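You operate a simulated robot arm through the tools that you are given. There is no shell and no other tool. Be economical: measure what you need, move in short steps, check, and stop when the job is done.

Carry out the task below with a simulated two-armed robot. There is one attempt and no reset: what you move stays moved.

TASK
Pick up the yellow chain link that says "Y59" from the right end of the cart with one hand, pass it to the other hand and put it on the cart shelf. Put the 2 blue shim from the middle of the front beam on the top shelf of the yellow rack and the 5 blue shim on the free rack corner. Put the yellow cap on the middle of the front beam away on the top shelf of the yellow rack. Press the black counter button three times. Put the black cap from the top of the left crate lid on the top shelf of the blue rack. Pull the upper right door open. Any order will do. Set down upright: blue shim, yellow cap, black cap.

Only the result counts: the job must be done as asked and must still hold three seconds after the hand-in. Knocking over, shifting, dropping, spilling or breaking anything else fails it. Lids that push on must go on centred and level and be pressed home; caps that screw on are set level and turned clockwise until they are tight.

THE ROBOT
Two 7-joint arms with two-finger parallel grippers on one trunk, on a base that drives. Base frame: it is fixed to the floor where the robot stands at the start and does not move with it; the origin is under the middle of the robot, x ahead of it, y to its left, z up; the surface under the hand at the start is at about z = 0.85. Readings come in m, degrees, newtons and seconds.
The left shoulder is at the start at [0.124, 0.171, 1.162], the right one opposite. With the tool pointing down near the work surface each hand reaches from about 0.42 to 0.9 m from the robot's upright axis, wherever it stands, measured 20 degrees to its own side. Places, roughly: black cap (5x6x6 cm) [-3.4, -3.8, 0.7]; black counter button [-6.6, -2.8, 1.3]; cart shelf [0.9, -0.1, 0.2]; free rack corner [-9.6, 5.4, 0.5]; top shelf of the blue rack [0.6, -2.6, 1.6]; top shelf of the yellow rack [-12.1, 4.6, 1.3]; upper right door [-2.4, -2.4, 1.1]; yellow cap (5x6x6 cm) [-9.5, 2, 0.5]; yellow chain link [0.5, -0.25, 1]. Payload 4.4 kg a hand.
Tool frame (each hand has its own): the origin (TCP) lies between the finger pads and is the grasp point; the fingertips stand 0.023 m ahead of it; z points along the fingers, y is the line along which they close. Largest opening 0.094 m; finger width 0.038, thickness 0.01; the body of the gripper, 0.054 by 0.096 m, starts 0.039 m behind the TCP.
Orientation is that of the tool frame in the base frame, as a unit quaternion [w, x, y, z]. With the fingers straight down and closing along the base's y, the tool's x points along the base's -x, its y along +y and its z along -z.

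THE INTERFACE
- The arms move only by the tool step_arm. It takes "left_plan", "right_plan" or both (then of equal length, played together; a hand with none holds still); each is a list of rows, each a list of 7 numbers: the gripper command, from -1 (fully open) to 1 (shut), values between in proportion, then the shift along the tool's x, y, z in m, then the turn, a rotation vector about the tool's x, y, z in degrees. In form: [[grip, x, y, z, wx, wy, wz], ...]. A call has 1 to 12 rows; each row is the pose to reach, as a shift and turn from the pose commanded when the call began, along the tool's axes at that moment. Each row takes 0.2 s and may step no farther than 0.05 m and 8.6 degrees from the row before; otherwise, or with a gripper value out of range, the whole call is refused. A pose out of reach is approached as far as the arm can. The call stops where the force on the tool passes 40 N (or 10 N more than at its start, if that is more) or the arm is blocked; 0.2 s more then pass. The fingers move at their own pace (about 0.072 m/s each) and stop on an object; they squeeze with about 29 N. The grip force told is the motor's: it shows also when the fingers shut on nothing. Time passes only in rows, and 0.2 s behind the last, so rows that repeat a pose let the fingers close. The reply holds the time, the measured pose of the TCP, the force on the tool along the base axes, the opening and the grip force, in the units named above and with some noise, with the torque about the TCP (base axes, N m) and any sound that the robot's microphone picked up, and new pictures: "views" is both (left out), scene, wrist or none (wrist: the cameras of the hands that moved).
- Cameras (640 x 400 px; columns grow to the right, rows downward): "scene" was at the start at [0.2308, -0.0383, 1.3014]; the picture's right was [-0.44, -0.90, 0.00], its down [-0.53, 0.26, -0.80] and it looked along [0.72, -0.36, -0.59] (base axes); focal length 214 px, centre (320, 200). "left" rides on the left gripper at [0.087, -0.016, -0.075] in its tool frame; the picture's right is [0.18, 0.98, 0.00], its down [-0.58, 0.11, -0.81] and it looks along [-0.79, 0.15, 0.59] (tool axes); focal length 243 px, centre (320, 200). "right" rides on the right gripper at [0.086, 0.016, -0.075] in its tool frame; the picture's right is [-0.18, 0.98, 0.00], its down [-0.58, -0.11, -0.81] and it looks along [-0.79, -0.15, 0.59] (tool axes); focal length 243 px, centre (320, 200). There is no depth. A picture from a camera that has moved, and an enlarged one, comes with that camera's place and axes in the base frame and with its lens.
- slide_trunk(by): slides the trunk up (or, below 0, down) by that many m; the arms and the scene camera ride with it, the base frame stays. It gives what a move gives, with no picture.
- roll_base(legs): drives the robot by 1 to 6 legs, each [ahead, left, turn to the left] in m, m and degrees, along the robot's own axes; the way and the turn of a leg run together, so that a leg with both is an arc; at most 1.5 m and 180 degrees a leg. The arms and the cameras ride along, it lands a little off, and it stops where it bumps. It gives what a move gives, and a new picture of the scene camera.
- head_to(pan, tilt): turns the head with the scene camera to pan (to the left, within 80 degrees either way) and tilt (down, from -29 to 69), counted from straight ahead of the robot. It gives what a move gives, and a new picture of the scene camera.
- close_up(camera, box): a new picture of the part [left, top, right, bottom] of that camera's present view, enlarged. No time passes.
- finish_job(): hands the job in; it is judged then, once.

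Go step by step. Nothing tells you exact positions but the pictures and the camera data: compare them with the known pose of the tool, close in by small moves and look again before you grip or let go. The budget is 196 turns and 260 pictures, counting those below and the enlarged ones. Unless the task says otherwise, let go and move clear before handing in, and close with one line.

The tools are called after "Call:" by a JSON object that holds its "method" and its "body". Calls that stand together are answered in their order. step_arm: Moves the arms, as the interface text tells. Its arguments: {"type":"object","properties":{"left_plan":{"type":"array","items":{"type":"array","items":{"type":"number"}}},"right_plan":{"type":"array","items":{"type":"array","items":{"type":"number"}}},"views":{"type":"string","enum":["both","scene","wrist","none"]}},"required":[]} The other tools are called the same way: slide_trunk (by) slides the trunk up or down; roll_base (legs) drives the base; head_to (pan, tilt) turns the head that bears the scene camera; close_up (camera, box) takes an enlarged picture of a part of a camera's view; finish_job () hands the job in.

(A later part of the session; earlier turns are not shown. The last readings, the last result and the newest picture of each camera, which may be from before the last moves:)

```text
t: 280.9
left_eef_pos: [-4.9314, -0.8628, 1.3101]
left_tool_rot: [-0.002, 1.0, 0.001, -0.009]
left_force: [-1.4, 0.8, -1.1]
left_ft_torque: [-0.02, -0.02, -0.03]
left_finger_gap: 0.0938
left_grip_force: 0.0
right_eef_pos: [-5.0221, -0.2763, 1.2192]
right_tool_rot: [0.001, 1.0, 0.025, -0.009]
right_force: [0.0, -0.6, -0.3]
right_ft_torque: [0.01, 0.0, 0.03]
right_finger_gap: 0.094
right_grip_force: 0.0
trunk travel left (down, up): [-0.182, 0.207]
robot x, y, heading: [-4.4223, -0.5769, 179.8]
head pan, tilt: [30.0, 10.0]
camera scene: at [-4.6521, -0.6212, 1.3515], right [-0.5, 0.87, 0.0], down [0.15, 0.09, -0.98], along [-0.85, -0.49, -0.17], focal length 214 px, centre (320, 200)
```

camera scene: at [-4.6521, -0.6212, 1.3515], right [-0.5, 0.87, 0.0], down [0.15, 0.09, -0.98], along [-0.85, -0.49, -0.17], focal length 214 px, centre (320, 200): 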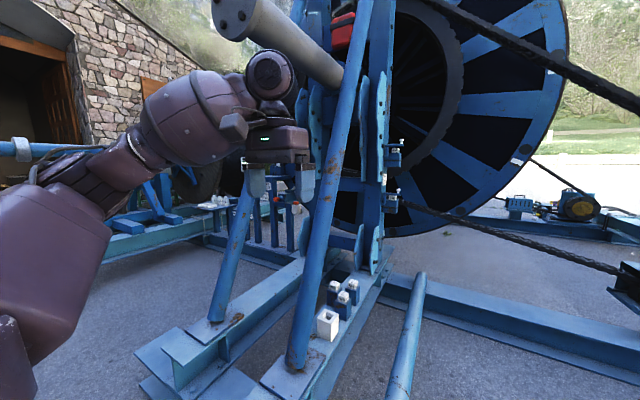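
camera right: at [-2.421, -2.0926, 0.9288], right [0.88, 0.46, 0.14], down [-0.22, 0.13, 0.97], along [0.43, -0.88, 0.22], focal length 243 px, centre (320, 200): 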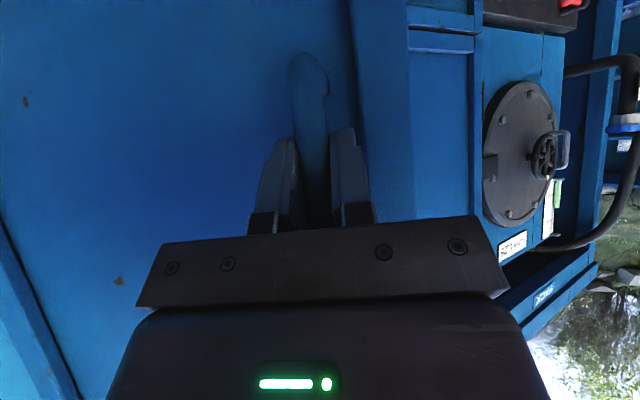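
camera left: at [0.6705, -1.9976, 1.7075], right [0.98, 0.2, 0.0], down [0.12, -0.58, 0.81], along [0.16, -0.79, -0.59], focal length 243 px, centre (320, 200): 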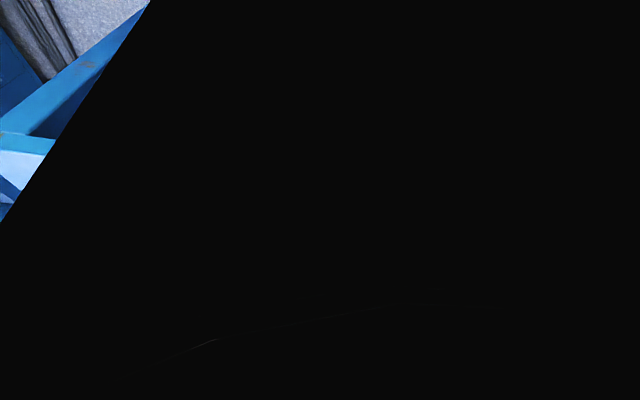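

The button must be on a frame behind the reel, towards the south. I strafe left along the frame to get a view from there.

Call:
{"method": "roll_base", "body": {"legs": [[-0.1, 0, 0], [0, 1.0, 0], [0, 1.0, 0]]}}

Call:
{"method": "head_to", "body": {"pan": 0, "tilt": 10}}

```text
t: 299.6
left_eef_pos: [-4.8409, -2.8804, 1.3103]
left_tool_rot: [-0.002, 1.0, 0.003, -0.009]
left_force: [0.5, -0.1, -0.7]
left_ft_torque: [-0.01, 0.03, 0.02]
left_finger_gap: 0.0938
left_grip_force: 0.1
right_eef_pos: [-4.9334, -2.2955, 1.2192]
right_tool_rot: [0.001, 1.0, 0.027, -0.011]
right_force: [-0.3, 0.1, -0.2]
right_ft_torque: [-0.01, 0.0, -0.04]
right_finger_gap: 0.0937
right_grip_force: 0.1
trunk travel left (down, up): [-0.182, 0.207]
robot x, y, heading: [-4.3357, -2.5892, -179.8]
head pan, tilt: [30.0, 10.0]
camera scene: at [-4.5616, -2.6381, 1.3515], right [-0.5, 0.87, 0.0], down [0.15, 0.09, -0.98], along [-0.85, -0.49, -0.17], focal length 214 px, centre (320, 200)
```

scene: 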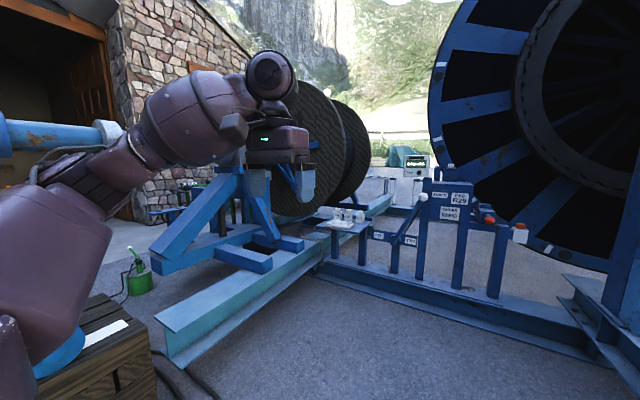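

```text
t: 300.5
left_eef_pos: [-4.8408, -2.8812, 1.3107]
left_tool_rot: [-0.003, 1.0, 0.003, -0.009]
left_force: [0.5, -0.2, 0.4]
left_ft_torque: [-0.02, -0.01, -0.03]
left_finger_gap: 0.0938
left_grip_force: 0.2
right_eef_pos: [-4.9337, -2.2954, 1.2198]
right_tool_rot: [0.002, 1.0, 0.027, -0.011]
right_force: [-0.1, -0.9, 0.5]
right_ft_torque: [0.0, -0.01, -0.01]
right_finger_gap: 0.0939
right_grip_force: 0.0
trunk travel left (down, up): [-0.182, 0.207]
robot x, y, heading: [-4.3345, -2.5929, -179.8]
head pan, tilt: [0.0, 10.0]
camera scene: at [-4.5741, -2.5917, 1.3515], right [0.0, 1.0, 0.0], down [0.17, 0.0, -0.98], along [-0.98, 0.0, -0.17], focal length 214 px, centre (320, 200)
```

scene: 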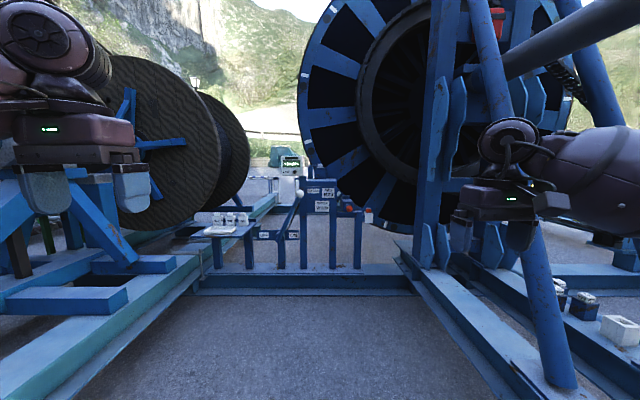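

Call:
{"method": "close_up", "body": {"camera": "scene", "box": [180, 130, 400, 268]}}

Call:
{"method": "close_up", "body": {"camera": "scene", "box": [255, 135, 335, 185]}}

```text
2.90 times, centred on (290, 199) of scene
camera zoom: at [-4.5741, -2.5917, 1.3515], right [0.0, 1.0, 0.0], down [0.17, 0.0, -0.98], along [-0.98, 0.0, -0.17], focal length 622 px, centre (407, 203)
```

zoom: 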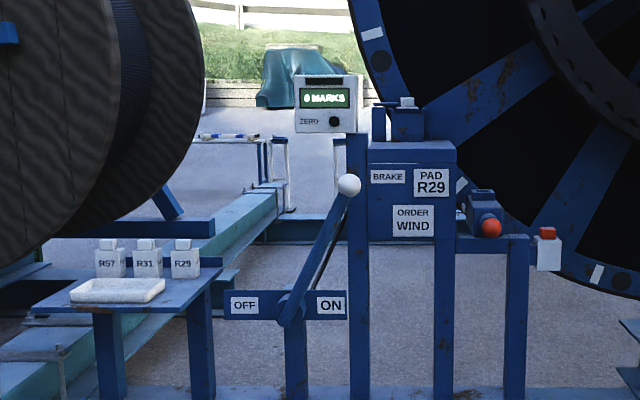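

```text
8.00 times, centred on (295, 160) of scene
camera zoom: at [-4.5741, -2.5917, 1.3515], right [0.0, 1.0, 0.0], down [0.17, 0.0, -0.98], along [-0.98, 0.0, -0.17], focal length 1716 px, centre (520, 520)
```

zoom: 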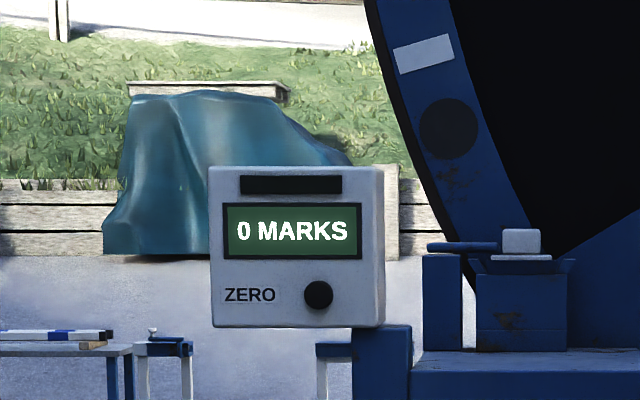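

The counter "0 MARKS" with its black button faces me at about [-6.6, -2.83, 1.268]. I'll press it with the left hand, fingers closed and pointing forward, so I pose that hand first.

Call:
{"method": "step_arm", "body": {"left_plan": [[0, -0.022, -0.006, 0.004, 0, -7.5, 0], [1, -0.044, -0.012, 0.008, 0, -15, 0], [1, -0.066, -0.019, 0.011, 0, -22.5, 0], [1, -0.088, -0.025, 0.015, 0, -30, 0], [1, -0.11, -0.031, 0.019, 0, -37.5, 0], [1, -0.13, -0.037, 0.022, 0, -45, 0], [1, -0.153, -0.044, 0.026, 0, -52.5, 0], [1, -0.175, -0.05, 0.03, 0, -60, 0]], "views": "none"}}

Call:
{"method": "roll_base", "body": {"legs": [[0.65, 0, 0], [0.6, 0, 0]]}}

```text
t: 302.3
left_eef_pos: [-5.0188, -2.832, 1.2817]
left_tool_rot: [0.0, 0.861, 0.005, -0.508]
left_force: [0.1, -0.1, -0.2]
left_ft_torque: [0.02, -0.01, 0.01]
left_finger_gap: 0.0
left_grip_force: 28.9
right_eef_pos: [-4.9343, -2.2956, 1.2185]
right_tool_rot: [0.0, 1.0, 0.026, -0.01]
right_force: [-0.6, -0.8, 0.4]
right_ft_torque: [0.04, 0.04, 0.0]
right_finger_gap: 0.0939
right_grip_force: 0.0
trunk travel left (down, up): [-0.182, 0.207]
robot x, y, heading: [-4.3357, -2.5964, -179.6]
head pan, tilt: [0.0, 10.0]
```

```text
t: 308.9
left_eef_pos: [-6.2755, -2.8452, 1.2815]
left_tool_rot: [0.002, 0.861, 0.009, -0.508]
left_force: [-0.7, 0.2, 0.2]
left_ft_torque: [0.03, -0.03, 0.03]
left_finger_gap: 0.0001
left_grip_force: 28.8
right_eef_pos: [-6.1968, -2.3097, 1.2196]
right_tool_rot: [0.001, 0.999, 0.032, -0.011]
right_force: [0.4, -0.1, 0.3]
right_ft_torque: [-0.02, -0.04, -0.02]
right_finger_gap: 0.0943
right_grip_force: 0.1
trunk travel left (down, up): [-0.182, 0.207]
robot x, y, heading: [-5.6004, -2.5961, -179.3]
head pan, tilt: [0.0, 10.0]
camera scene: at [-5.8348, -2.6018, 1.3515], right [-0.01, 1.0, 0.0], down [0.17, 0.0, -0.98], along [-0.98, -0.01, -0.17], focal length 214 px, centre (320, 200)
```

scene: 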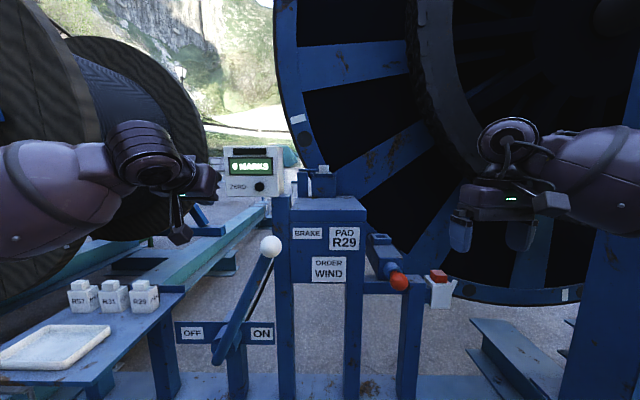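

The button is at about [-6.627, -2.836, 1.267]. I drive 0.2 m closer and align the fingertips in front of it.

Call:
{"method": "roll_base", "body": {"legs": [[0.2, 0, 0]]}}

Call:
{"method": "close_up", "body": {"camera": "scene", "box": [120, 120, 320, 245]}}

Call:
{"method": "close_up", "body": {"camera": "left", "box": [0, 0, 640, 400]}}

```text
t: 310.6
left_eef_pos: [-6.4764, -2.8448, 1.2832]
left_tool_rot: [0.001, 0.861, 0.007, -0.508]
left_force: [0.2, -0.4, -1.0]
left_ft_torque: [-0.01, 0.02, -0.01]
left_finger_gap: 0.0
left_grip_force: 28.8
right_eef_pos: [-6.3939, -2.3083, 1.2192]
right_tool_rot: [0.002, 0.999, 0.03, -0.01]
right_force: [0.0, -0.2, -0.3]
right_ft_torque: [0.02, 0.01, 0.02]
right_finger_gap: 0.0939
right_grip_force: 0.1
trunk travel left (down, up): [-0.182, 0.207]
robot x, y, heading: [-5.7943, -2.6033, -179.6]
head pan, tilt: [0.0, 10.0]
camera scene: at [-6.0339, -2.6025, 1.3516], right [-0.01, 1.0, 0.0], down [0.17, 0.0, -0.98], along [-0.98, -0.01, -0.17], focal length 214 px, centre (320, 200)
```

scene: 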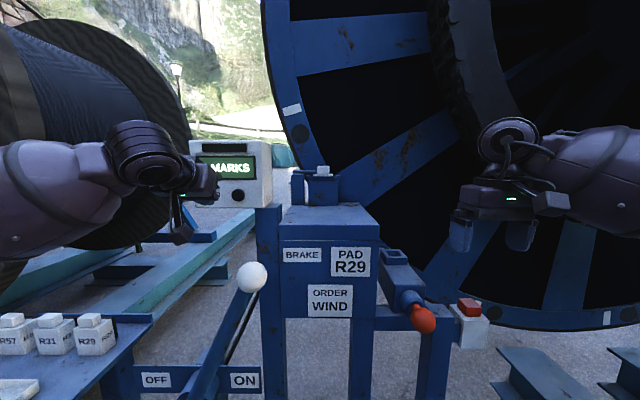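

```text
3.20 times, centred on (220, 182) of scene
camera zoom: at [-6.0339, -2.6025, 1.3516], right [-0.01, 1.0, 0.0], down [0.17, 0.0, -0.98], along [-0.98, -0.01, -0.17], focal length 686 px, centre (640, 256)
```

zoom: 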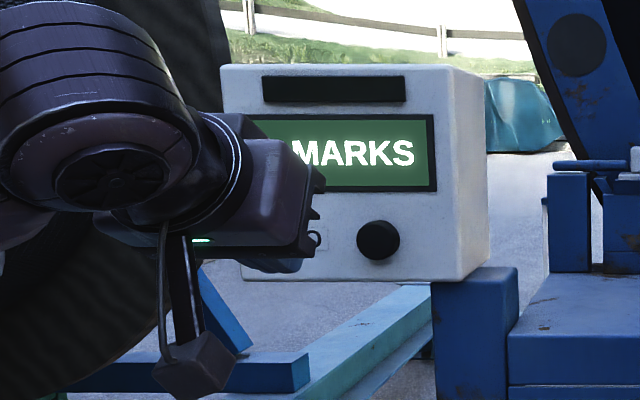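

```text
1.00 times, centred on (320, 200) of left (not enlarged: the box is as wide or as high as the picture)
camera zoom: at [-6.3693, -2.8275, 1.2425], right [0.1, -0.98, -0.17], down [0.43, -0.11, 0.9], along [-0.9, -0.16, 0.41], focal length 243 px, centre (320, 200)
```

zoom: 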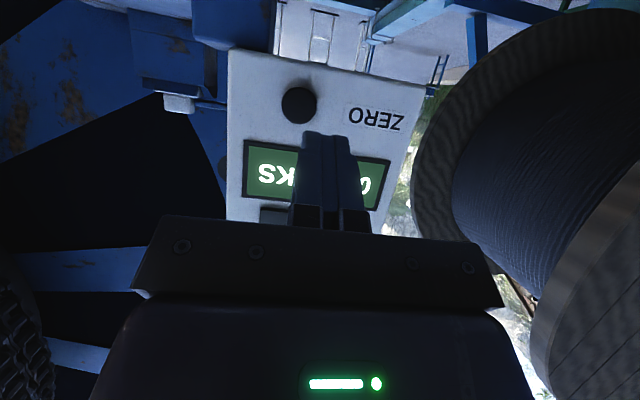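

Call:
{"method": "step_arm", "body": {"left_plan": [[1, 0.007, -0.008, 0.02, 0, 0, 0], [1, -0.01, -0.008, 0.05, 0, 0, 0], [1, -0.0285, -0.008, 0.0875, 0, 0, 0]], "views": "wrist"}}

Call:
{"method": "close_up", "body": {"camera": "scene", "box": [160, 120, 320, 220]}}

```text
t: 311.4
left_eef_pos: [-6.5669, -2.8395, 1.2626]
left_tool_rot: [0.001, 0.862, 0.006, -0.507]
left_force: [-0.4, -0.4, -0.1]
left_ft_torque: [-0.01, 0.03, 0.03]
left_finger_gap: 0.0
left_grip_force: 29.2
right_eef_pos: [-6.3951, -2.3088, 1.2193]
right_tool_rot: [0.001, 1.0, 0.029, -0.009]
right_force: [-0.2, -0.9, -0.1]
right_ft_torque: [0.01, -0.03, -0.01]
right_finger_gap: 0.0939
right_grip_force: 0.1
trunk travel left (down, up): [-0.182, 0.207]
robot x, y, heading: [-5.7942, -2.5995, -179.8]
head pan, tilt: [0.0, 10.0]
camera left: at [-6.4595, -2.8217, 1.2229], right [0.1, -0.98, -0.17], down [0.42, -0.11, 0.9], along [-0.9, -0.16, 0.4], focal length 243 px, centre (320, 200)
```

left: 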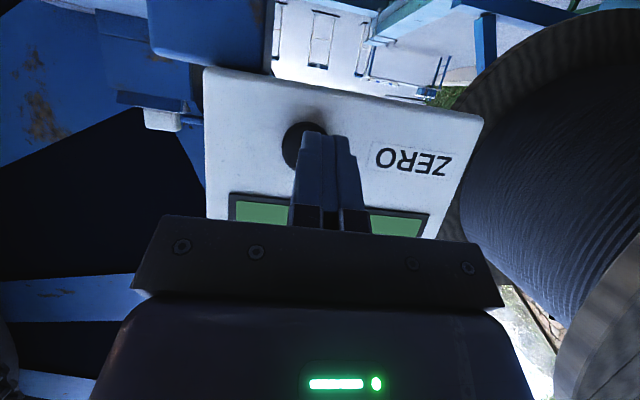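

```text
4.00 times, centred on (240, 170) of scene
camera zoom: at [-6.0349, -2.6021, 1.3511], right [-0.01, 1.0, 0.0], down [0.17, 0.0, -0.98], along [-0.98, -0.01, -0.17], focal length 858 px, centre (640, 320)
```

zoom: 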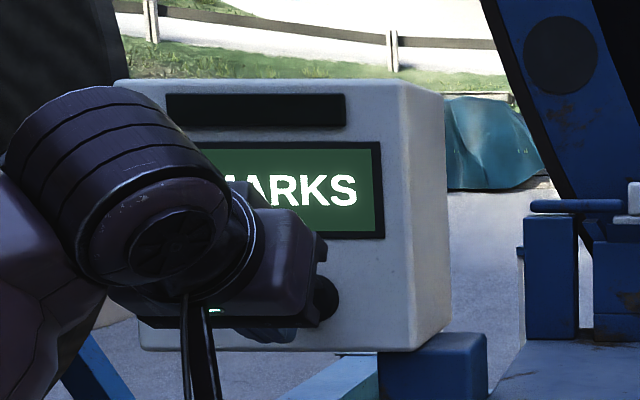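

Nearly aligned. I shift 6 mm right, make the first press in small rows, and retract.

Call:
{"method": "step_arm", "body": {"left_plan": [[1, 0.004, -0.006, 0.003, 0, 0, 0], [1, -0.002, -0.006, 0.013, 0, 0, 0], [1, -0.006, -0.006, 0.02, 0, 0, 0], [1, -0.009, -0.006, 0.025, 0, 0, 0], [1, -0.0115, -0.006, 0.029, 0, 0, 0], [1, 0.004, -0.006, 0.003, 0, 0, 0]], "views": "none"}}

Call:
{"method": "close_up", "body": {"camera": "left", "box": [0, 0, 640, 400]}}

Call:
{"method": "close_up", "body": {"camera": "scene", "box": [160, 120, 320, 220]}}

```text
t: 312.8
left_eef_pos: [-6.5673, -2.8345, 1.2631]
left_tool_rot: [0.002, 0.861, 0.008, -0.508]
left_force: [-0.2, -0.3, -0.8]
left_ft_torque: [0.0, 0.0, 0.0]
left_finger_gap: 0.0002
left_grip_force: 29.1
right_eef_pos: [-6.3938, -2.3091, 1.2198]
right_tool_rot: [0.001, 1.0, 0.03, -0.01]
right_force: [0.4, 1.1, -0.5]
right_ft_torque: [0.04, 0.02, 0.01]
right_finger_gap: 0.0941
right_grip_force: 0.1
trunk travel left (down, up): [-0.182, 0.207]
robot x, y, heading: [-5.7936, -2.6005, -179.4]
head pan, tilt: [0.0, 10.0]
heard: click
```

```text
1.00 times, centred on (320, 200) of left (not enlarged: the box is as wide or as high as the picture)
camera zoom: at [-6.459, -2.8176, 1.2228], right [0.1, -0.98, -0.17], down [0.43, -0.11, 0.9], along [-0.9, -0.16, 0.41], focal length 243 px, centre (320, 200)
```

zoom: 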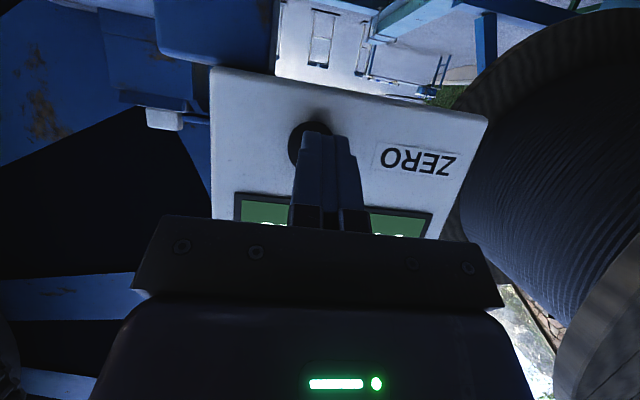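

```text
4.00 times, centred on (240, 170) of scene
camera zoom: at [-6.0328, -2.6029, 1.3518], right [-0.01, 1.0, 0.0], down [0.17, 0.0, -0.98], along [-0.98, -0.01, -0.17], focal length 858 px, centre (640, 320)
```

zoom: 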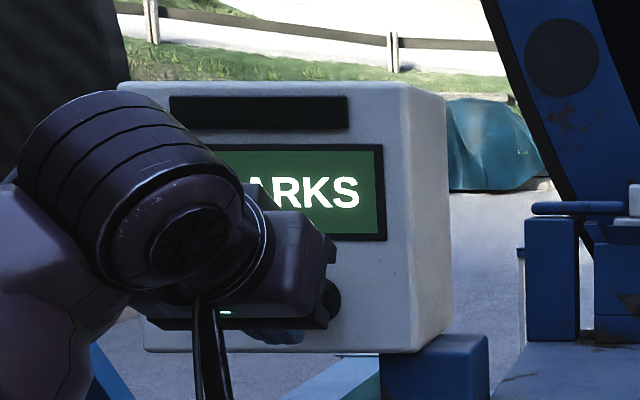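

One click was heard. I repeat exactly the same stroke for the second press, then check the count.

Call:
{"method": "step_arm", "body": {"left_plan": [[1, -0.006, 0, 0.01, 0, 0, 0], [1, -0.01, 0, 0.017, 0, 0, 0], [1, -0.013, 0, 0.022, 0, 0, 0], [1, -0.0155, 0, 0.026, 0, 0, 0], [1, 0, 0, 0, 0, 0, 0], [1, 0.006, 0, -0.01, 0, 0, 0]], "views": "none"}}

```text
t: 314.1
left_eef_pos: [-6.5558, -2.8314, 1.2593]
left_tool_rot: [0.001, 0.862, 0.007, -0.507]
left_force: [0.0, -0.9, 0.8]
left_ft_torque: [0.02, 0.0, -0.01]
left_finger_gap: 0.0
left_grip_force: 29.1
right_eef_pos: [-6.3947, -2.3093, 1.2184]
right_tool_rot: [0.002, 0.999, 0.03, -0.01]
right_force: [0.2, 0.8, 0.9]
right_ft_torque: [-0.04, -0.01, -0.03]
right_finger_gap: 0.0938
right_grip_force: 0.1
trunk travel left (down, up): [-0.182, 0.207]
robot x, y, heading: [-5.794, -2.6037, -179.6]
head pan, tilt: [0.0, 10.0]
heard: click
```

Second click. I pull back to read the display before the third press.

Call:
{"method": "step_arm", "body": {"left_plan": [[1, 0.015, 0, -0.03, 0, 0, 0], [1, 0.03, 0.02, -0.06, 0, 0, 0], [1, 0.04, 0.05, -0.09, 0, 0, 0]], "views": "none"}}

Call:
{"method": "close_up", "body": {"camera": "scene", "box": [160, 120, 320, 220]}}

```text
t: 314.9
left_eef_pos: [-6.4551, -2.8823, 1.2687]
left_tool_rot: [0.001, 0.861, 0.007, -0.508]
left_force: [-0.3, 0.5, 0.1]
left_ft_torque: [0.03, -0.03, -0.03]
left_finger_gap: 0.0
left_grip_force: 28.7
right_eef_pos: [-6.3934, -2.3085, 1.2199]
right_tool_rot: [0.001, 1.0, 0.029, -0.011]
right_force: [0.5, -0.6, 0.8]
right_ft_torque: [0.06, 0.02, 0.02]
right_finger_gap: 0.0937
right_grip_force: 0.0
trunk travel left (down, up): [-0.182, 0.207]
robot x, y, heading: [-5.7945, -2.6015, -179.7]
head pan, tilt: [0.0, 10.0]
```

```text
4.00 times, centred on (240, 170) of scene
camera zoom: at [-6.0325, -2.6033, 1.3519], right [-0.01, 1.0, 0.0], down [0.17, 0.0, -0.98], along [-0.98, -0.01, -0.17], focal length 858 px, centre (640, 320)
```

zoom: 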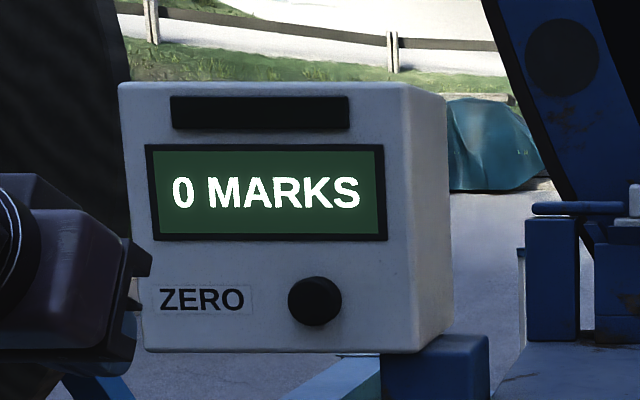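

The display is a "zero" counter, and each click counts as a press. Now the third press.

Call:
{"method": "step_arm", "body": {"left_plan": [[1, -0.01, -0.03, 0.03, 0, 0, 0], [1, -0.025, -0.05, 0.06, 0, 0, 0], [1, -0.04, -0.05, 0.09, 0, 0, 0], [1, -0.046, -0.05, 0.1, 0, 0, 0], [1, -0.052, -0.05, 0.11, 0, 0, 0], [1, -0.056, -0.05, 0.117, 0, 0, 0], [1, -0.059, -0.05, 0.122, 0, 0, 0], [1, -0.0615, -0.05, 0.126, 0, 0, 0], [1, -0.046, -0.05, 0.1, 0, 0, 0], [1, -0.035, -0.05, 0.08, 0, 0, 0], [1, -0.02, -0.04, 0.04, 0, 0, 0], [1, 0, 0, 0, 0, 0, 0]], "views": "none"}}

```text
refused: row 12 steps farther than a row can; nothing moved
```

Call:
{"method": "step_arm", "body": {"left_plan": [[1, -0.01, -0.03, 0.03, 0, 0, 0], [1, -0.025, -0.05, 0.06, 0, 0, 0], [1, -0.04, -0.05, 0.09, 0, 0, 0], [1, -0.046, -0.05, 0.1, 0, 0, 0], [1, -0.052, -0.05, 0.11, 0, 0, 0], [1, -0.056, -0.05, 0.117, 0, 0, 0], [1, -0.059, -0.05, 0.122, 0, 0, 0], [1, -0.0615, -0.05, 0.126, 0, 0, 0], [1, -0.046, -0.05, 0.1, 0, 0, 0], [1, -0.035, -0.05, 0.08, 0, 0, 0], [1, -0.02, -0.04, 0.04, 0, 0, 0]], "views": "scene"}}

```text
t: 317.4
left_eef_pos: [-6.5008, -2.8405, 1.2683]
left_tool_rot: [0.001, 0.861, 0.007, -0.509]
left_force: [0.3, 0.2, -0.3]
left_ft_torque: [-0.01, 0.01, -0.01]
left_finger_gap: 0.0
left_grip_force: 28.8
right_eef_pos: [-6.3923, -2.3088, 1.2199]
right_tool_rot: [0.001, 0.999, 0.03, -0.011]
right_force: [0.2, 1.0, -0.3]
right_ft_torque: [0.02, 0.01, 0.02]
right_finger_gap: 0.094
right_grip_force: 0.1
trunk travel left (down, up): [-0.182, 0.207]
robot x, y, heading: [-5.7955, -2.6014, -179.8]
head pan, tilt: [0.0, 10.0]
heard: click
camera scene: at [-6.0324, -2.6031, 1.352], right [-0.01, 1.0, 0.0], down [0.17, 0.0, -0.98], along [-0.98, -0.01, -0.17], focal length 214 px, centre (320, 200)
```

scene: 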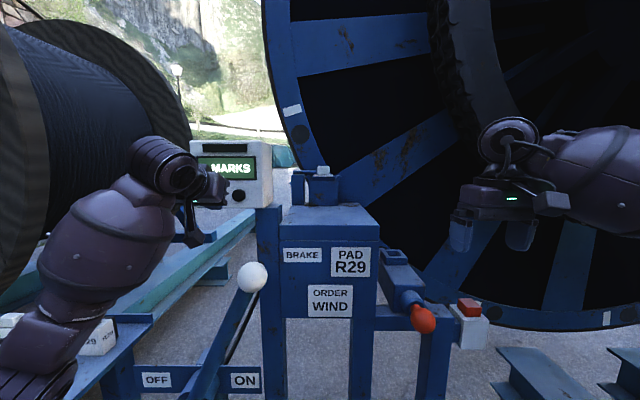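

Third click heard. The left elbow sank near the bottles, so I drive straight back before moving the arm.

Call:
{"method": "roll_base", "body": {"legs": [[-0.7, 0, 0], [-0.65, 0, 0]]}}

Call:
{"method": "close_up", "body": {"camera": "scene", "box": [180, 130, 400, 268]}}

```text
t: 324.4
left_eef_pos: [-5.143, -2.839, 1.2658]
left_tool_rot: [0.003, 0.861, 0.01, -0.508]
left_force: [0.8, -0.1, 0.2]
left_ft_torque: [0.02, -0.01, 0.02]
left_finger_gap: 0.0
left_grip_force: 29.0
right_eef_pos: [-5.0411, -2.3063, 1.2176]
right_tool_rot: [0.001, 0.999, 0.033, -0.011]
right_force: [-0.3, 0.1, -0.8]
right_ft_torque: [-0.01, -0.02, -0.02]
right_finger_gap: 0.0939
right_grip_force: 0.1
trunk travel left (down, up): [-0.182, 0.207]
robot x, y, heading: [-4.4394, -2.5944, -179.2]
head pan, tilt: [0.0, 10.0]
camera scene: at [-4.678, -2.5974, 1.3515], right [-0.01, 1.0, 0.0], down [0.17, 0.0, -0.98], along [-0.98, -0.01, -0.17], focal length 214 px, centre (320, 200)
```

scene: 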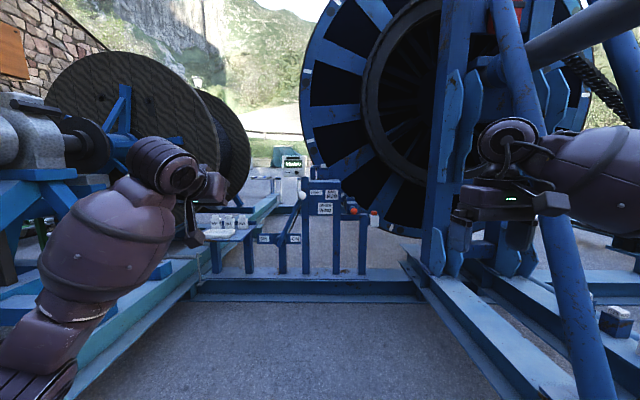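

```text
2.90 times, centred on (290, 199) of scene
camera zoom: at [-4.678, -2.5974, 1.3515], right [-0.01, 1.0, 0.0], down [0.17, 0.0, -0.98], along [-0.98, -0.01, -0.17], focal length 622 px, centre (407, 203)
```

zoom: 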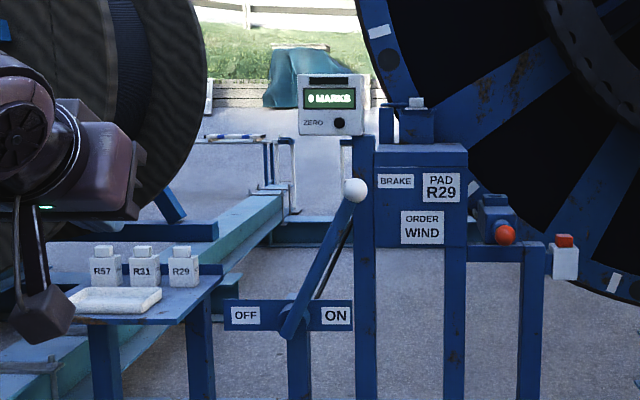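

All is undisturbed. I rotate the left hand back to fingers-down, then head off towards the front beam near [-9.5, 2, 0.5].

Call:
{"method": "step_arm", "body": {"left_plan": [[1, 0, 0, 0.01, 0, 7.5, 0], [1, 0, 0, 0.02, 0, 15, 0], [1, 0, 0, 0.03, 0, 22.5, 0], [1, 0, 0, 0.03, 0, 30, 0], [-1, 0, 0.01, 0.03, 0, 37.5, 0], [-1, 0, 0.02, 0.02, 0, 45, 0], [-1, 0, 0.03, 0.01, 0, 52.5, 0], [-1, 0, 0.05, 0, 0, 60, 0]], "views": "none"}}

Call:
{"method": "roll_base", "body": {"legs": [[0, -1.0, 0], [0, -1.0, 0], [0, -1.3, 0], [0, 0, -40]]}}

```text
t: 326.2
left_eef_pos: [-5.1433, -2.8906, 1.2674]
left_tool_rot: [-0.004, 1.0, 0.011, -0.009]
left_force: [0.3, 0.5, 0.1]
left_ft_torque: [-0.02, 0.02, -0.03]
left_finger_gap: 0.0939
left_grip_force: 0.0
right_eef_pos: [-5.0393, -2.3063, 1.2196]
right_tool_rot: [0.001, 0.999, 0.033, -0.011]
right_force: [0.9, 0.1, 0.2]
right_ft_torque: [0.01, 0.01, -0.02]
right_finger_gap: 0.0939
right_grip_force: 0.2
trunk travel left (down, up): [-0.182, 0.207]
robot x, y, heading: [-4.4409, -2.5926, -179.1]
head pan, tilt: [0.0, 10.0]
```

```text
t: 357.3
left_eef_pos: [-5.2036, 0.9539, 1.2683]
left_tool_rot: [-0.006, 0.945, -0.326, -0.007]
left_force: [-0.2, -0.1, 0.9]
left_ft_torque: [0.02, 0.0, 0.0]
left_finger_gap: 0.094
left_grip_force: 0.0
right_eef_pos: [-4.755, 1.3407, 1.2182]
right_tool_rot: [-0.003, 0.953, -0.304, -0.01]
right_force: [-0.3, -0.2, 0.1]
right_ft_torque: [-0.02, 0.04, 0.02]
right_finger_gap: 0.094
right_grip_force: 0.0
trunk travel left (down, up): [-0.182, 0.207]
robot x, y, heading: [-4.4739, 0.739, 141.6]
head pan, tilt: [0.0, 10.0]
camera scene: at [-4.659, 0.8853, 1.3515], right [0.62, 0.78, 0.0], down [0.14, -0.11, -0.98], along [-0.77, 0.61, -0.17], focal length 214 px, centre (320, 200)
```

scene: 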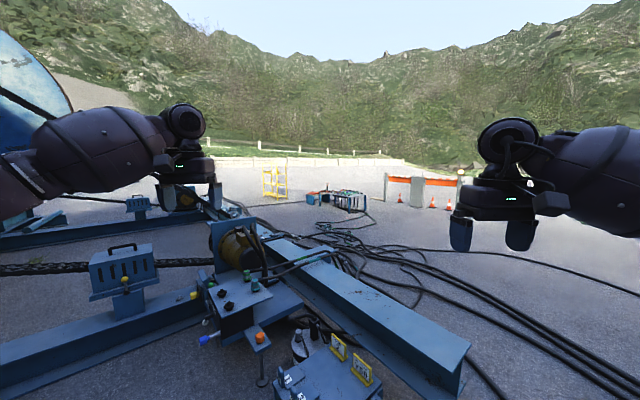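

The yellow rack and another rack are visible in the distance. I go round the big frame on its north side towards the front beam.

Call:
{"method": "roll_base", "body": {"legs": [[0, 0, -51.6], [1.45, -0.25, 0], [1.45, 0, 0], [0, 0, 90], [1.4, 0, 0], [1.4, 0, 0]]}}

```text
t: 389.7
left_eef_pos: [-7.5304, 3.4272, 1.2661]
left_tool_rot: [-0.003, 1.0, -0.01, -0.008]
left_force: [-0.2, -0.5, -1.4]
left_ft_torque: [-0.01, -0.02, 0.01]
left_finger_gap: 0.0943
left_grip_force: 0.1
right_eef_pos: [-7.4044, 4.0058, 1.2176]
right_tool_rot: [0.001, 1.0, 0.013, -0.009]
right_force: [-0.7, 0.3, -0.5]
right_ft_torque: [0.05, -0.01, 0.0]
right_finger_gap: 0.0939
right_grip_force: 0.1
trunk travel left (down, up): [-0.182, 0.207]
robot x, y, heading: [-6.8117, 3.6937, 178.5]
head pan, tilt: [0.0, 10.0]
stopped in leg 6: the robot was blocked; the commanded pose is now the measured one
camera scene: at [-7.0539, 3.6996, 1.3506], right [0.03, 1.0, 0.0], down [0.18, 0.0, -0.98], along [-0.98, 0.03, -0.18], focal length 214 px, centre (320, 200)
```

scene: 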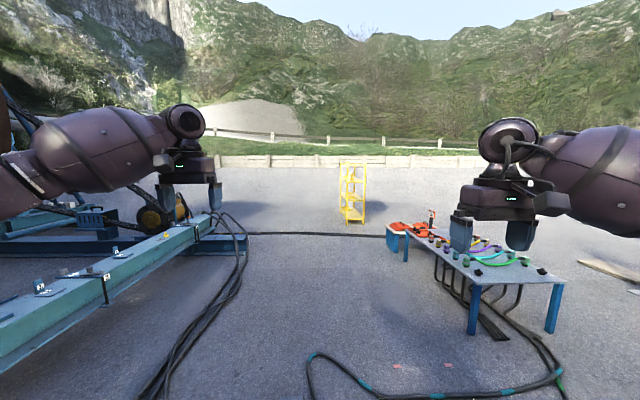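

The front beam runs along x at y ≈ 1.87 on my left with small items on it, and a low hose rack is on my right. I zoom on both.

Call:
{"method": "close_up", "body": {"camera": "scene", "box": [0, 200, 240, 350]}}

Call:
{"method": "close_up", "body": {"camera": "scene", "box": [320, 150, 600, 325]}}

```text
2.67 times, centred on (120, 275) of scene
camera zoom: at [-7.0539, 3.6996, 1.3506], right [0.03, 1.0, 0.0], down [0.18, 0.0, -0.98], along [-0.98, 0.03, -0.18], focal length 572 px, centre (853, 0)
```

zoom: 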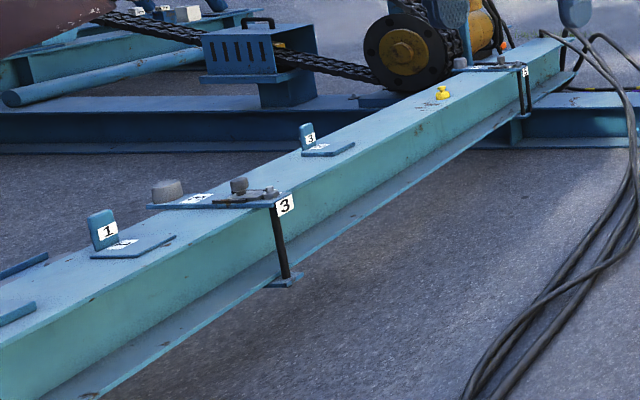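

```text
2.29 times, centred on (460, 238) of scene
camera zoom: at [-7.0539, 3.6996, 1.3506], right [0.03, 1.0, 0.0], down [0.18, 0.0, -0.98], along [-0.98, 0.03, -0.18], focal length 490 px, centre (0, 114)
```

zoom: 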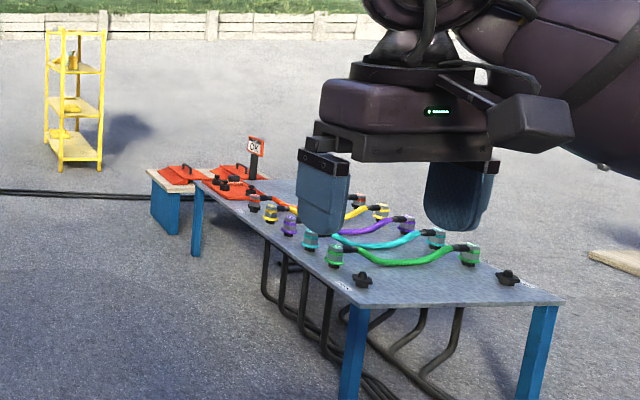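

The yellow cap sits on the beam at about [-9.5, 1.97], and shims marked 1 and 3 are nearer. I look down to see what blocked the base, and more to the left along the beam.

Call:
{"method": "head_to", "body": {"pan": 0, "tilt": 60}}

Call:
{"method": "head_to", "body": {"pan": 50, "tilt": 25}}

```text
t: 390.9
left_eef_pos: [-7.5272, 3.4275, 1.2686]
left_tool_rot: [-0.003, 1.0, -0.011, -0.01]
left_force: [-0.4, -0.3, 0.1]
left_ft_torque: [-0.03, 0.01, -0.02]
left_finger_gap: 0.0939
left_grip_force: 0.2
right_eef_pos: [-7.4011, 4.006, 1.2191]
right_tool_rot: [0.002, 1.0, 0.013, -0.011]
right_force: [-0.1, -0.3, 0.4]
right_ft_torque: [0.02, -0.01, -0.01]
right_finger_gap: 0.0941
right_grip_force: 0.0
trunk travel left (down, up): [-0.182, 0.207]
robot x, y, heading: [-6.8131, 3.6942, 178.7]
head pan, tilt: [0.0, 60.0]
camera scene: at [-7.0247, 3.6989, 1.2772], right [0.03, 1.0, 0.0], down [0.87, -0.02, -0.5], along [-0.5, 0.01, -0.87], focal length 214 px, centre (320, 200)
```

scene: 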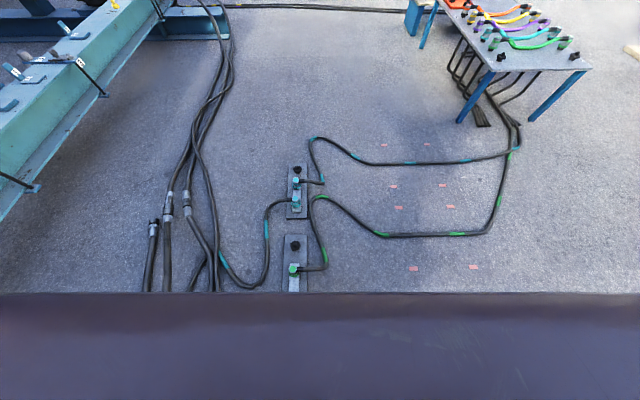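

```text
t: 392.1
left_eef_pos: [-7.5275, 3.427, 1.2685]
left_tool_rot: [-0.003, 1.0, -0.011, -0.009]
left_force: [0.3, -0.1, -0.2]
left_ft_torque: [0.01, 0.01, 0.01]
left_finger_gap: 0.0938
left_grip_force: 0.0
right_eef_pos: [-7.4011, 4.0061, 1.2206]
right_tool_rot: [0.001, 1.0, 0.013, -0.013]
right_force: [0.0, -0.2, 0.0]
right_ft_torque: [0.0, 0.02, 0.01]
right_finger_gap: 0.0939
right_grip_force: 0.1
trunk travel left (down, up): [-0.182, 0.207]
robot x, y, heading: [-6.8145, 3.6952, 178.4]
head pan, tilt: [50.0, 25.0]
camera scene: at [-7.0194, 3.6283, 1.3271], right [-0.75, 0.66, 0.0], down [0.28, 0.32, -0.91], along [-0.6, -0.68, -0.42], focal length 214 px, centre (320, 200)
```

scene: 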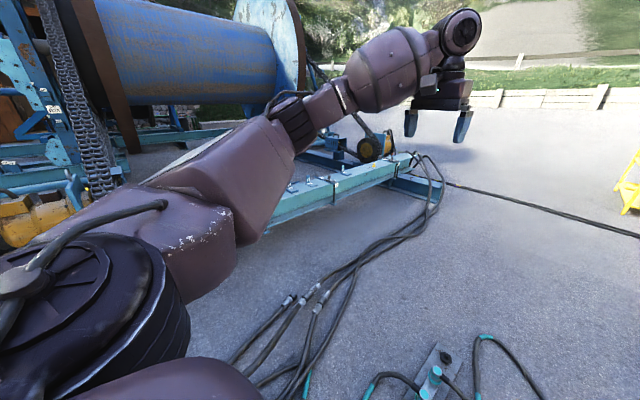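

Floor valve plates at about [-7.3, 3.56] stopped me. I back off, take the lane at y ≈ 4.15 between them and the hose rack, then turn to face the beam.

Call:
{"method": "roll_base", "body": {"legs": [[-0.3, 0, 1.5], [0, -0.45, 0], [1.45, 0, 0], [1.45, 0, 0], [0, 0, 90]]}}

Call:
{"method": "head_to", "body": {"pan": 0, "tilt": 22}}

```text
t: 415.5
left_eef_pos: [-9.1216, 3.4088, 1.2681]
left_tool_rot: [0.005, 0.709, 0.705, -0.008]
left_force: [-0.3, -0.3, -0.8]
left_ft_torque: [0.01, 0.01, 0.0]
left_finger_gap: 0.0942
left_grip_force: 0.0
right_eef_pos: [-9.7017, 3.5242, 1.2202]
right_tool_rot: [0.009, 0.691, 0.722, -0.007]
right_force: [0.5, -0.4, 0.2]
right_ft_torque: [0.0, -0.01, 0.0]
right_finger_gap: 0.0942
right_grip_force: 0.1
trunk travel left (down, up): [-0.182, 0.207]
robot x, y, heading: [-9.398, 4.121, -90.6]
head pan, tilt: [50.0, 25.0]
camera scene: at [-9.3314, 3.9139, 1.3272], right [-0.65, -0.76, 0.0], down [-0.32, 0.27, -0.91], along [0.69, -0.59, -0.42], focal length 214 px, centre (320, 200)
```

scene: 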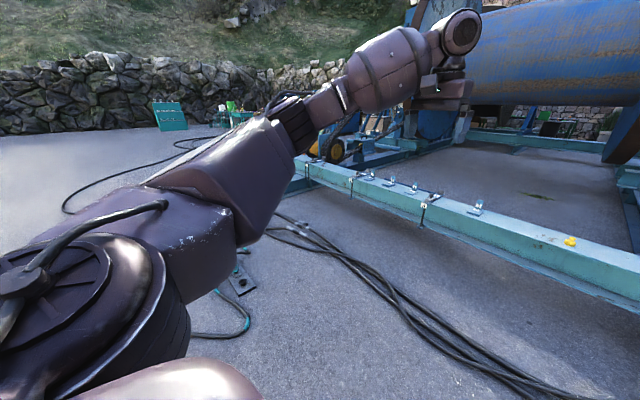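

```text
t: 416.7
left_eef_pos: [-9.1216, 3.4093, 1.2684]
left_tool_rot: [0.005, 0.708, 0.706, -0.009]
left_force: [-0.2, 0.3, 0.2]
left_ft_torque: [-0.01, -0.04, -0.02]
left_finger_gap: 0.094
left_grip_force: 0.1
right_eef_pos: [-9.7027, 3.523, 1.221]
right_tool_rot: [0.009, 0.691, 0.722, -0.008]
right_force: [0.7, -0.5, 0.6]
right_ft_torque: [0.02, 0.02, 0.0]
right_finger_gap: 0.094
right_grip_force: 0.1
trunk travel left (down, up): [-0.182, 0.207]
robot x, y, heading: [-9.3982, 4.122, -90.6]
head pan, tilt: [0.0, 22.0]
camera scene: at [-9.4024, 3.881, 1.332], right [-1.0, 0.01, 0.0], down [0.0, 0.37, -0.93], along [-0.01, -0.93, -0.37], focal length 214 px, centre (320, 200)
```

scene: 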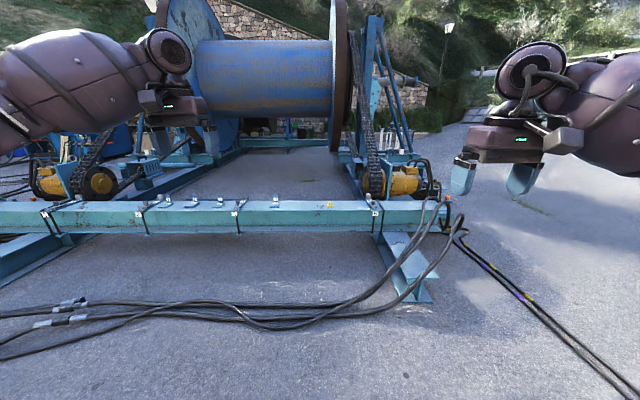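

Call:
{"method": "close_up", "body": {"camera": "scene", "box": [130, 180, 290, 230]}}

Call:
{"method": "close_up", "body": {"camera": "scene", "box": [230, 180, 390, 230]}}

```text
4.00 times, centred on (210, 205) of scene
camera zoom: at [-9.4024, 3.881, 1.332], right [-1.0, 0.01, 0.0], down [0.0, 0.37, -0.93], along [-0.01, -0.93, -0.37], focal length 858 px, centre (760, 180)
```

zoom: 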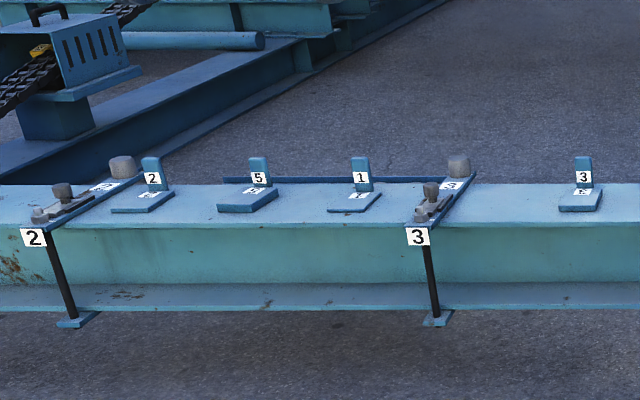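

```text
4.00 times, centred on (310, 205) of scene
camera zoom: at [-9.4024, 3.881, 1.332], right [-1.0, 0.01, 0.0], down [0.0, 0.37, -0.93], along [-0.01, -0.93, -0.37], focal length 858 px, centre (360, 180)
```

zoom: 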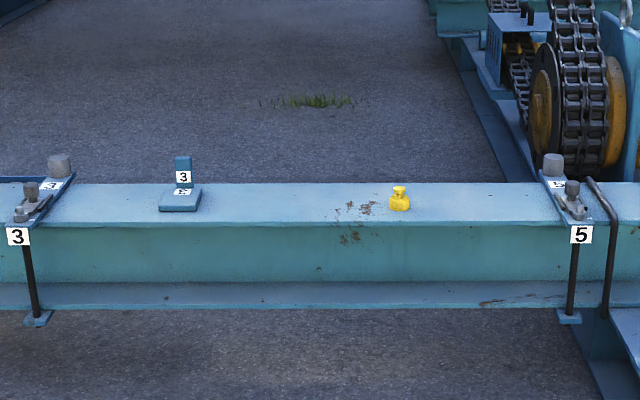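

Shims 2 and 5 stand at about [-7.89, 1.86] and [-8.14, 1.83], and the yellow cap at [-9.52, 1.95]. The upright tabs are best gripped across their thickness, so I roll both hands 90° and move to the shims.

Call:
{"method": "step_arm", "body": {"left_plan": [[-1, 0, 0, 0, 0, 0, -8.2], [-1, 0, 0, 0, 0, 0, -16.4], [-1, 0, 0, 0, 0, 0, -24.6], [-1, 0, 0, 0, 0, 0, -32.8], [-1, 0, 0, 0, 0, 0, -41], [-1, 0, 0, 0, 0, 0, -49.2], [-1, 0, 0, 0, 0, 0, -57.4], [-1, 0, 0, 0, 0, 0, -65.6], [-1, 0, 0, 0, 0, 0, -73.8], [-1, 0, 0, 0, 0, 0, -82], [-1, 0, 0, 0, 0, 0, -90]], "right_plan": [[-1, 0, 0, 0, 0, 0, 8.2], [-1, 0, 0, 0, 0, 0, 16.4], [-1, 0, 0, 0, 0, 0, 24.6], [-1, 0, 0, 0, 0, 0, 32.8], [-1, 0, 0, 0, 0, 0, 41], [-1, 0, 0, 0, 0, 0, 49.2], [-1, 0, 0, 0, 0, 0, 57.4], [-1, 0, 0, 0, 0, 0, 65.6], [-1, 0, 0, 0, 0, 0, 73.8], [-1, 0, 0, 0, 0, 0, 82], [-1, 0, 0, 0, 0, 0, 90]], "views": "none"}}

Call:
{"method": "roll_base", "body": {"legs": [[1.45, 0, 0.6], [0, 1.25, 0]]}}

Call:
{"method": "slide_trunk", "body": {"by": -0.17}}

Call:
{"method": "head_to", "body": {"pan": 0, "tilt": 45}}

```text
t: 419.1
left_eef_pos: [-9.1219, 3.4088, 1.2679]
left_tool_rot: [-0.003, -0.001, 1.0, -0.01]
left_force: [0.2, -0.5, -1.4]
left_ft_torque: [-0.02, -0.02, 0.03]
left_finger_gap: 0.0941
left_grip_force: 0.2
right_eef_pos: [-9.7025, 3.5235, 1.2201]
right_tool_rot: [0.011, 1.0, 0.021, 0.0]
right_force: [-0.6, -0.2, 0.7]
right_ft_torque: [0.02, 0.02, 0.0]
right_finger_gap: 0.094
right_grip_force: 0.1
trunk travel left (down, up): [-0.182, 0.207]
robot x, y, heading: [-9.4041, 4.1182, -90.4]
head pan, tilt: [0.0, 22.0]
```

```text
t: 437.4
left_eef_pos: [-7.8523, 1.9362, 1.2679]
left_tool_rot: [-0.003, 0.001, 1.0, -0.01]
left_force: [0.3, -0.2, -0.5]
left_ft_torque: [-0.01, 0.04, 0.05]
left_finger_gap: 0.094
left_grip_force: 0.0
right_eef_pos: [-8.4341, 2.0529, 1.2203]
right_tool_rot: [0.011, 1.0, 0.021, 0.001]
right_force: [-0.6, -0.7, -0.6]
right_ft_torque: [-0.02, 0.02, -0.02]
right_finger_gap: 0.094
right_grip_force: 0.0
trunk travel left (down, up): [-0.182, 0.207]
robot x, y, heading: [-8.1304, 2.6474, -90.5]
head pan, tilt: [0.0, 22.0]
camera scene: at [-8.1334, 2.4088, 1.332], right [-1.0, 0.01, 0.0], down [0.0, 0.37, -0.93], along [-0.01, -0.93, -0.37], focal length 214 px, centre (320, 200)
```

scene: 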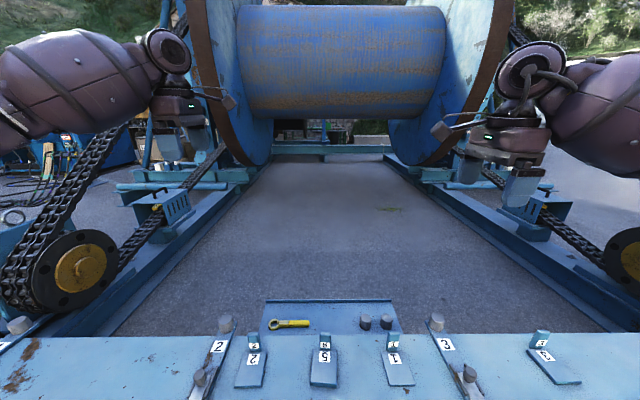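

```text
t: 439.3
left_eef_pos: [-7.8531, 1.9367, 1.099]
left_tool_rot: [-0.004, 0.001, 1.0, -0.011]
left_force: [-0.1, 1.1, 0.5]
left_ft_torque: [-0.04, -0.02, 0.01]
left_finger_gap: 0.094
left_grip_force: 0.0
right_eef_pos: [-8.4331, 2.054, 1.0521]
right_tool_rot: [0.013, 1.0, 0.022, 0.001]
right_force: [-0.2, 1.2, -0.1]
right_ft_torque: [0.01, -0.01, 0.02]
right_finger_gap: 0.0944
right_grip_force: 0.2
trunk travel left (down, up): [-0.012, 0.377]
robot x, y, heading: [-8.1329, 2.6503, -90.5]
head pan, tilt: [0.0, 22.0]
```

```text
t: 440.2
left_eef_pos: [-7.852, 1.9356, 1.0984]
left_tool_rot: [-0.002, 0.002, 1.0, -0.01]
left_force: [0.7, -0.7, -0.4]
left_ft_torque: [-0.01, 0.01, 0.0]
left_finger_gap: 0.0941
left_grip_force: 0.0
right_eef_pos: [-8.4321, 2.0533, 1.0516]
right_tool_rot: [0.011, 1.0, 0.022, 0.001]
right_force: [0.3, 0.0, -0.8]
right_ft_torque: [0.04, -0.01, 0.01]
right_finger_gap: 0.0938
right_grip_force: 0.0
trunk travel left (down, up): [-0.012, 0.377]
robot x, y, heading: [-8.1322, 2.6483, -90.6]
head pan, tilt: [0.0, 45.0]
camera scene: at [-8.1349, 2.266, 1.0901], right [-1.0, 0.01, 0.0], down [0.01, 0.71, -0.71], along [-0.01, -0.71, -0.71], focal length 214 px, centre (320, 200)
```

scene: 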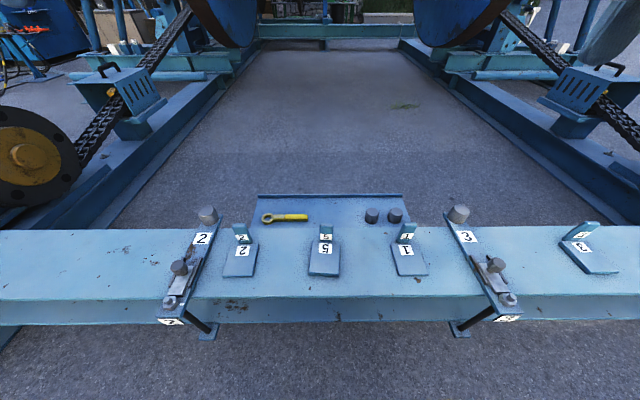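

Call:
{"method": "close_up", "body": {"camera": "scene", "box": [200, 195, 360, 295]}}

```text
4.00 times, centred on (280, 245) of scene
camera zoom: at [-8.1349, 2.266, 1.0901], right [-1.0, 0.01, 0.0], down [0.01, 0.71, -0.71], along [-0.01, -0.71, -0.71], focal length 858 px, centre (480, 20)
```

zoom: 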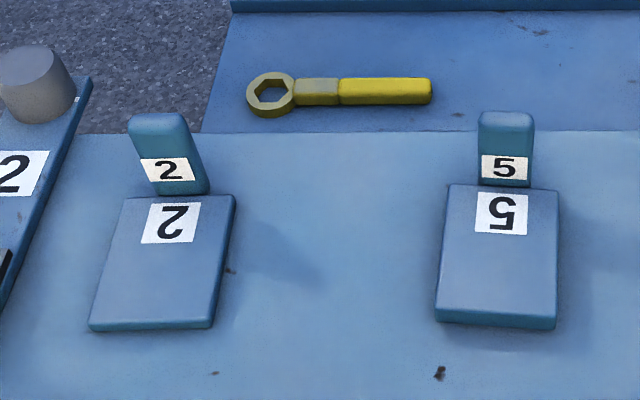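

The tabs stand at the back of the plates: shim 2's tab at about [-7.908, 1.876], with its top at z ≈ 0.61. I bring the left hand down above it.

Call:
{"method": "step_arm", "body": {"left_plan": [[-1, 0.006, -0.007, 0.04, 0, 0, 0], [-1, 0.012, -0.013, 0.08, 0, 0, 0], [-1, 0.018, -0.02, 0.12, 0, 0, 0], [-1, 0.025, -0.027, 0.16, 0, 0, 0], [-1, 0.031, -0.033, 0.2, 0, 0, 0], [-1, 0.037, -0.04, 0.24, 0, 0, 0], [-1, 0.043, -0.047, 0.28, 0, 0, 0], [-1, 0.05, -0.053, 0.32, 0, 0, 0], [-1, 0.056, -0.06, 0.36, 0, 0, 0], [-1, 0.056, -0.06, 0.39, 0, 0, 0]], "views": "both"}}

```text
t: 442.4
left_eef_pos: [-7.9116, 1.8681, 0.71]
left_tool_rot: [-0.002, 0.002, 1.0, -0.01]
left_force: [-0.7, 0.0, 0.5]
left_ft_torque: [-0.04, -0.03, 0.0]
left_finger_gap: 0.094
left_grip_force: 0.0
right_eef_pos: [-8.4332, 2.0523, 1.0489]
right_tool_rot: [0.01, 1.0, 0.022, 0.002]
right_force: [0.7, 0.0, -0.2]
right_ft_torque: [0.0, 0.0, 0.02]
right_finger_gap: 0.0939
right_grip_force: 0.1
trunk travel left (down, up): [-0.012, 0.377]
robot x, y, heading: [-8.133, 2.6458, -90.5]
head pan, tilt: [0.0, 45.0]
camera scene: at [-8.1348, 2.2657, 1.0898], right [-1.0, 0.01, 0.0], down [0.01, 0.71, -0.71], along [-0.01, -0.71, -0.71], focal length 214 px, centre (320, 200)
camera left: at [-7.9971, 1.8524, 0.7857], right [-0.18, 0.98, -0.02], down [0.59, 0.12, 0.8], along [0.79, 0.13, -0.6], focal length 243 px, centre (320, 200)
```

scene: 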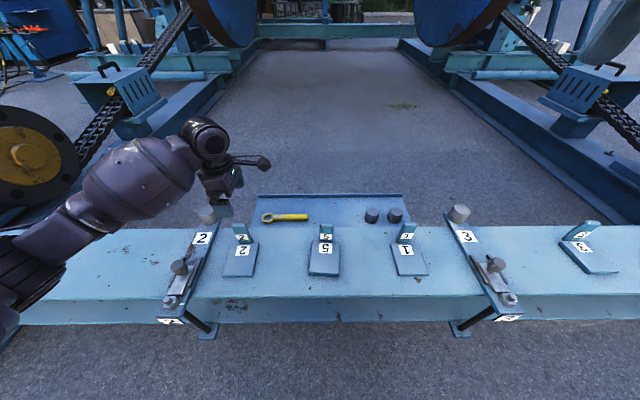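
left: 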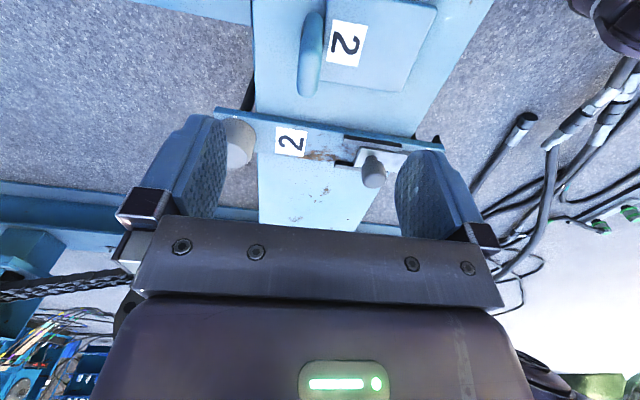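

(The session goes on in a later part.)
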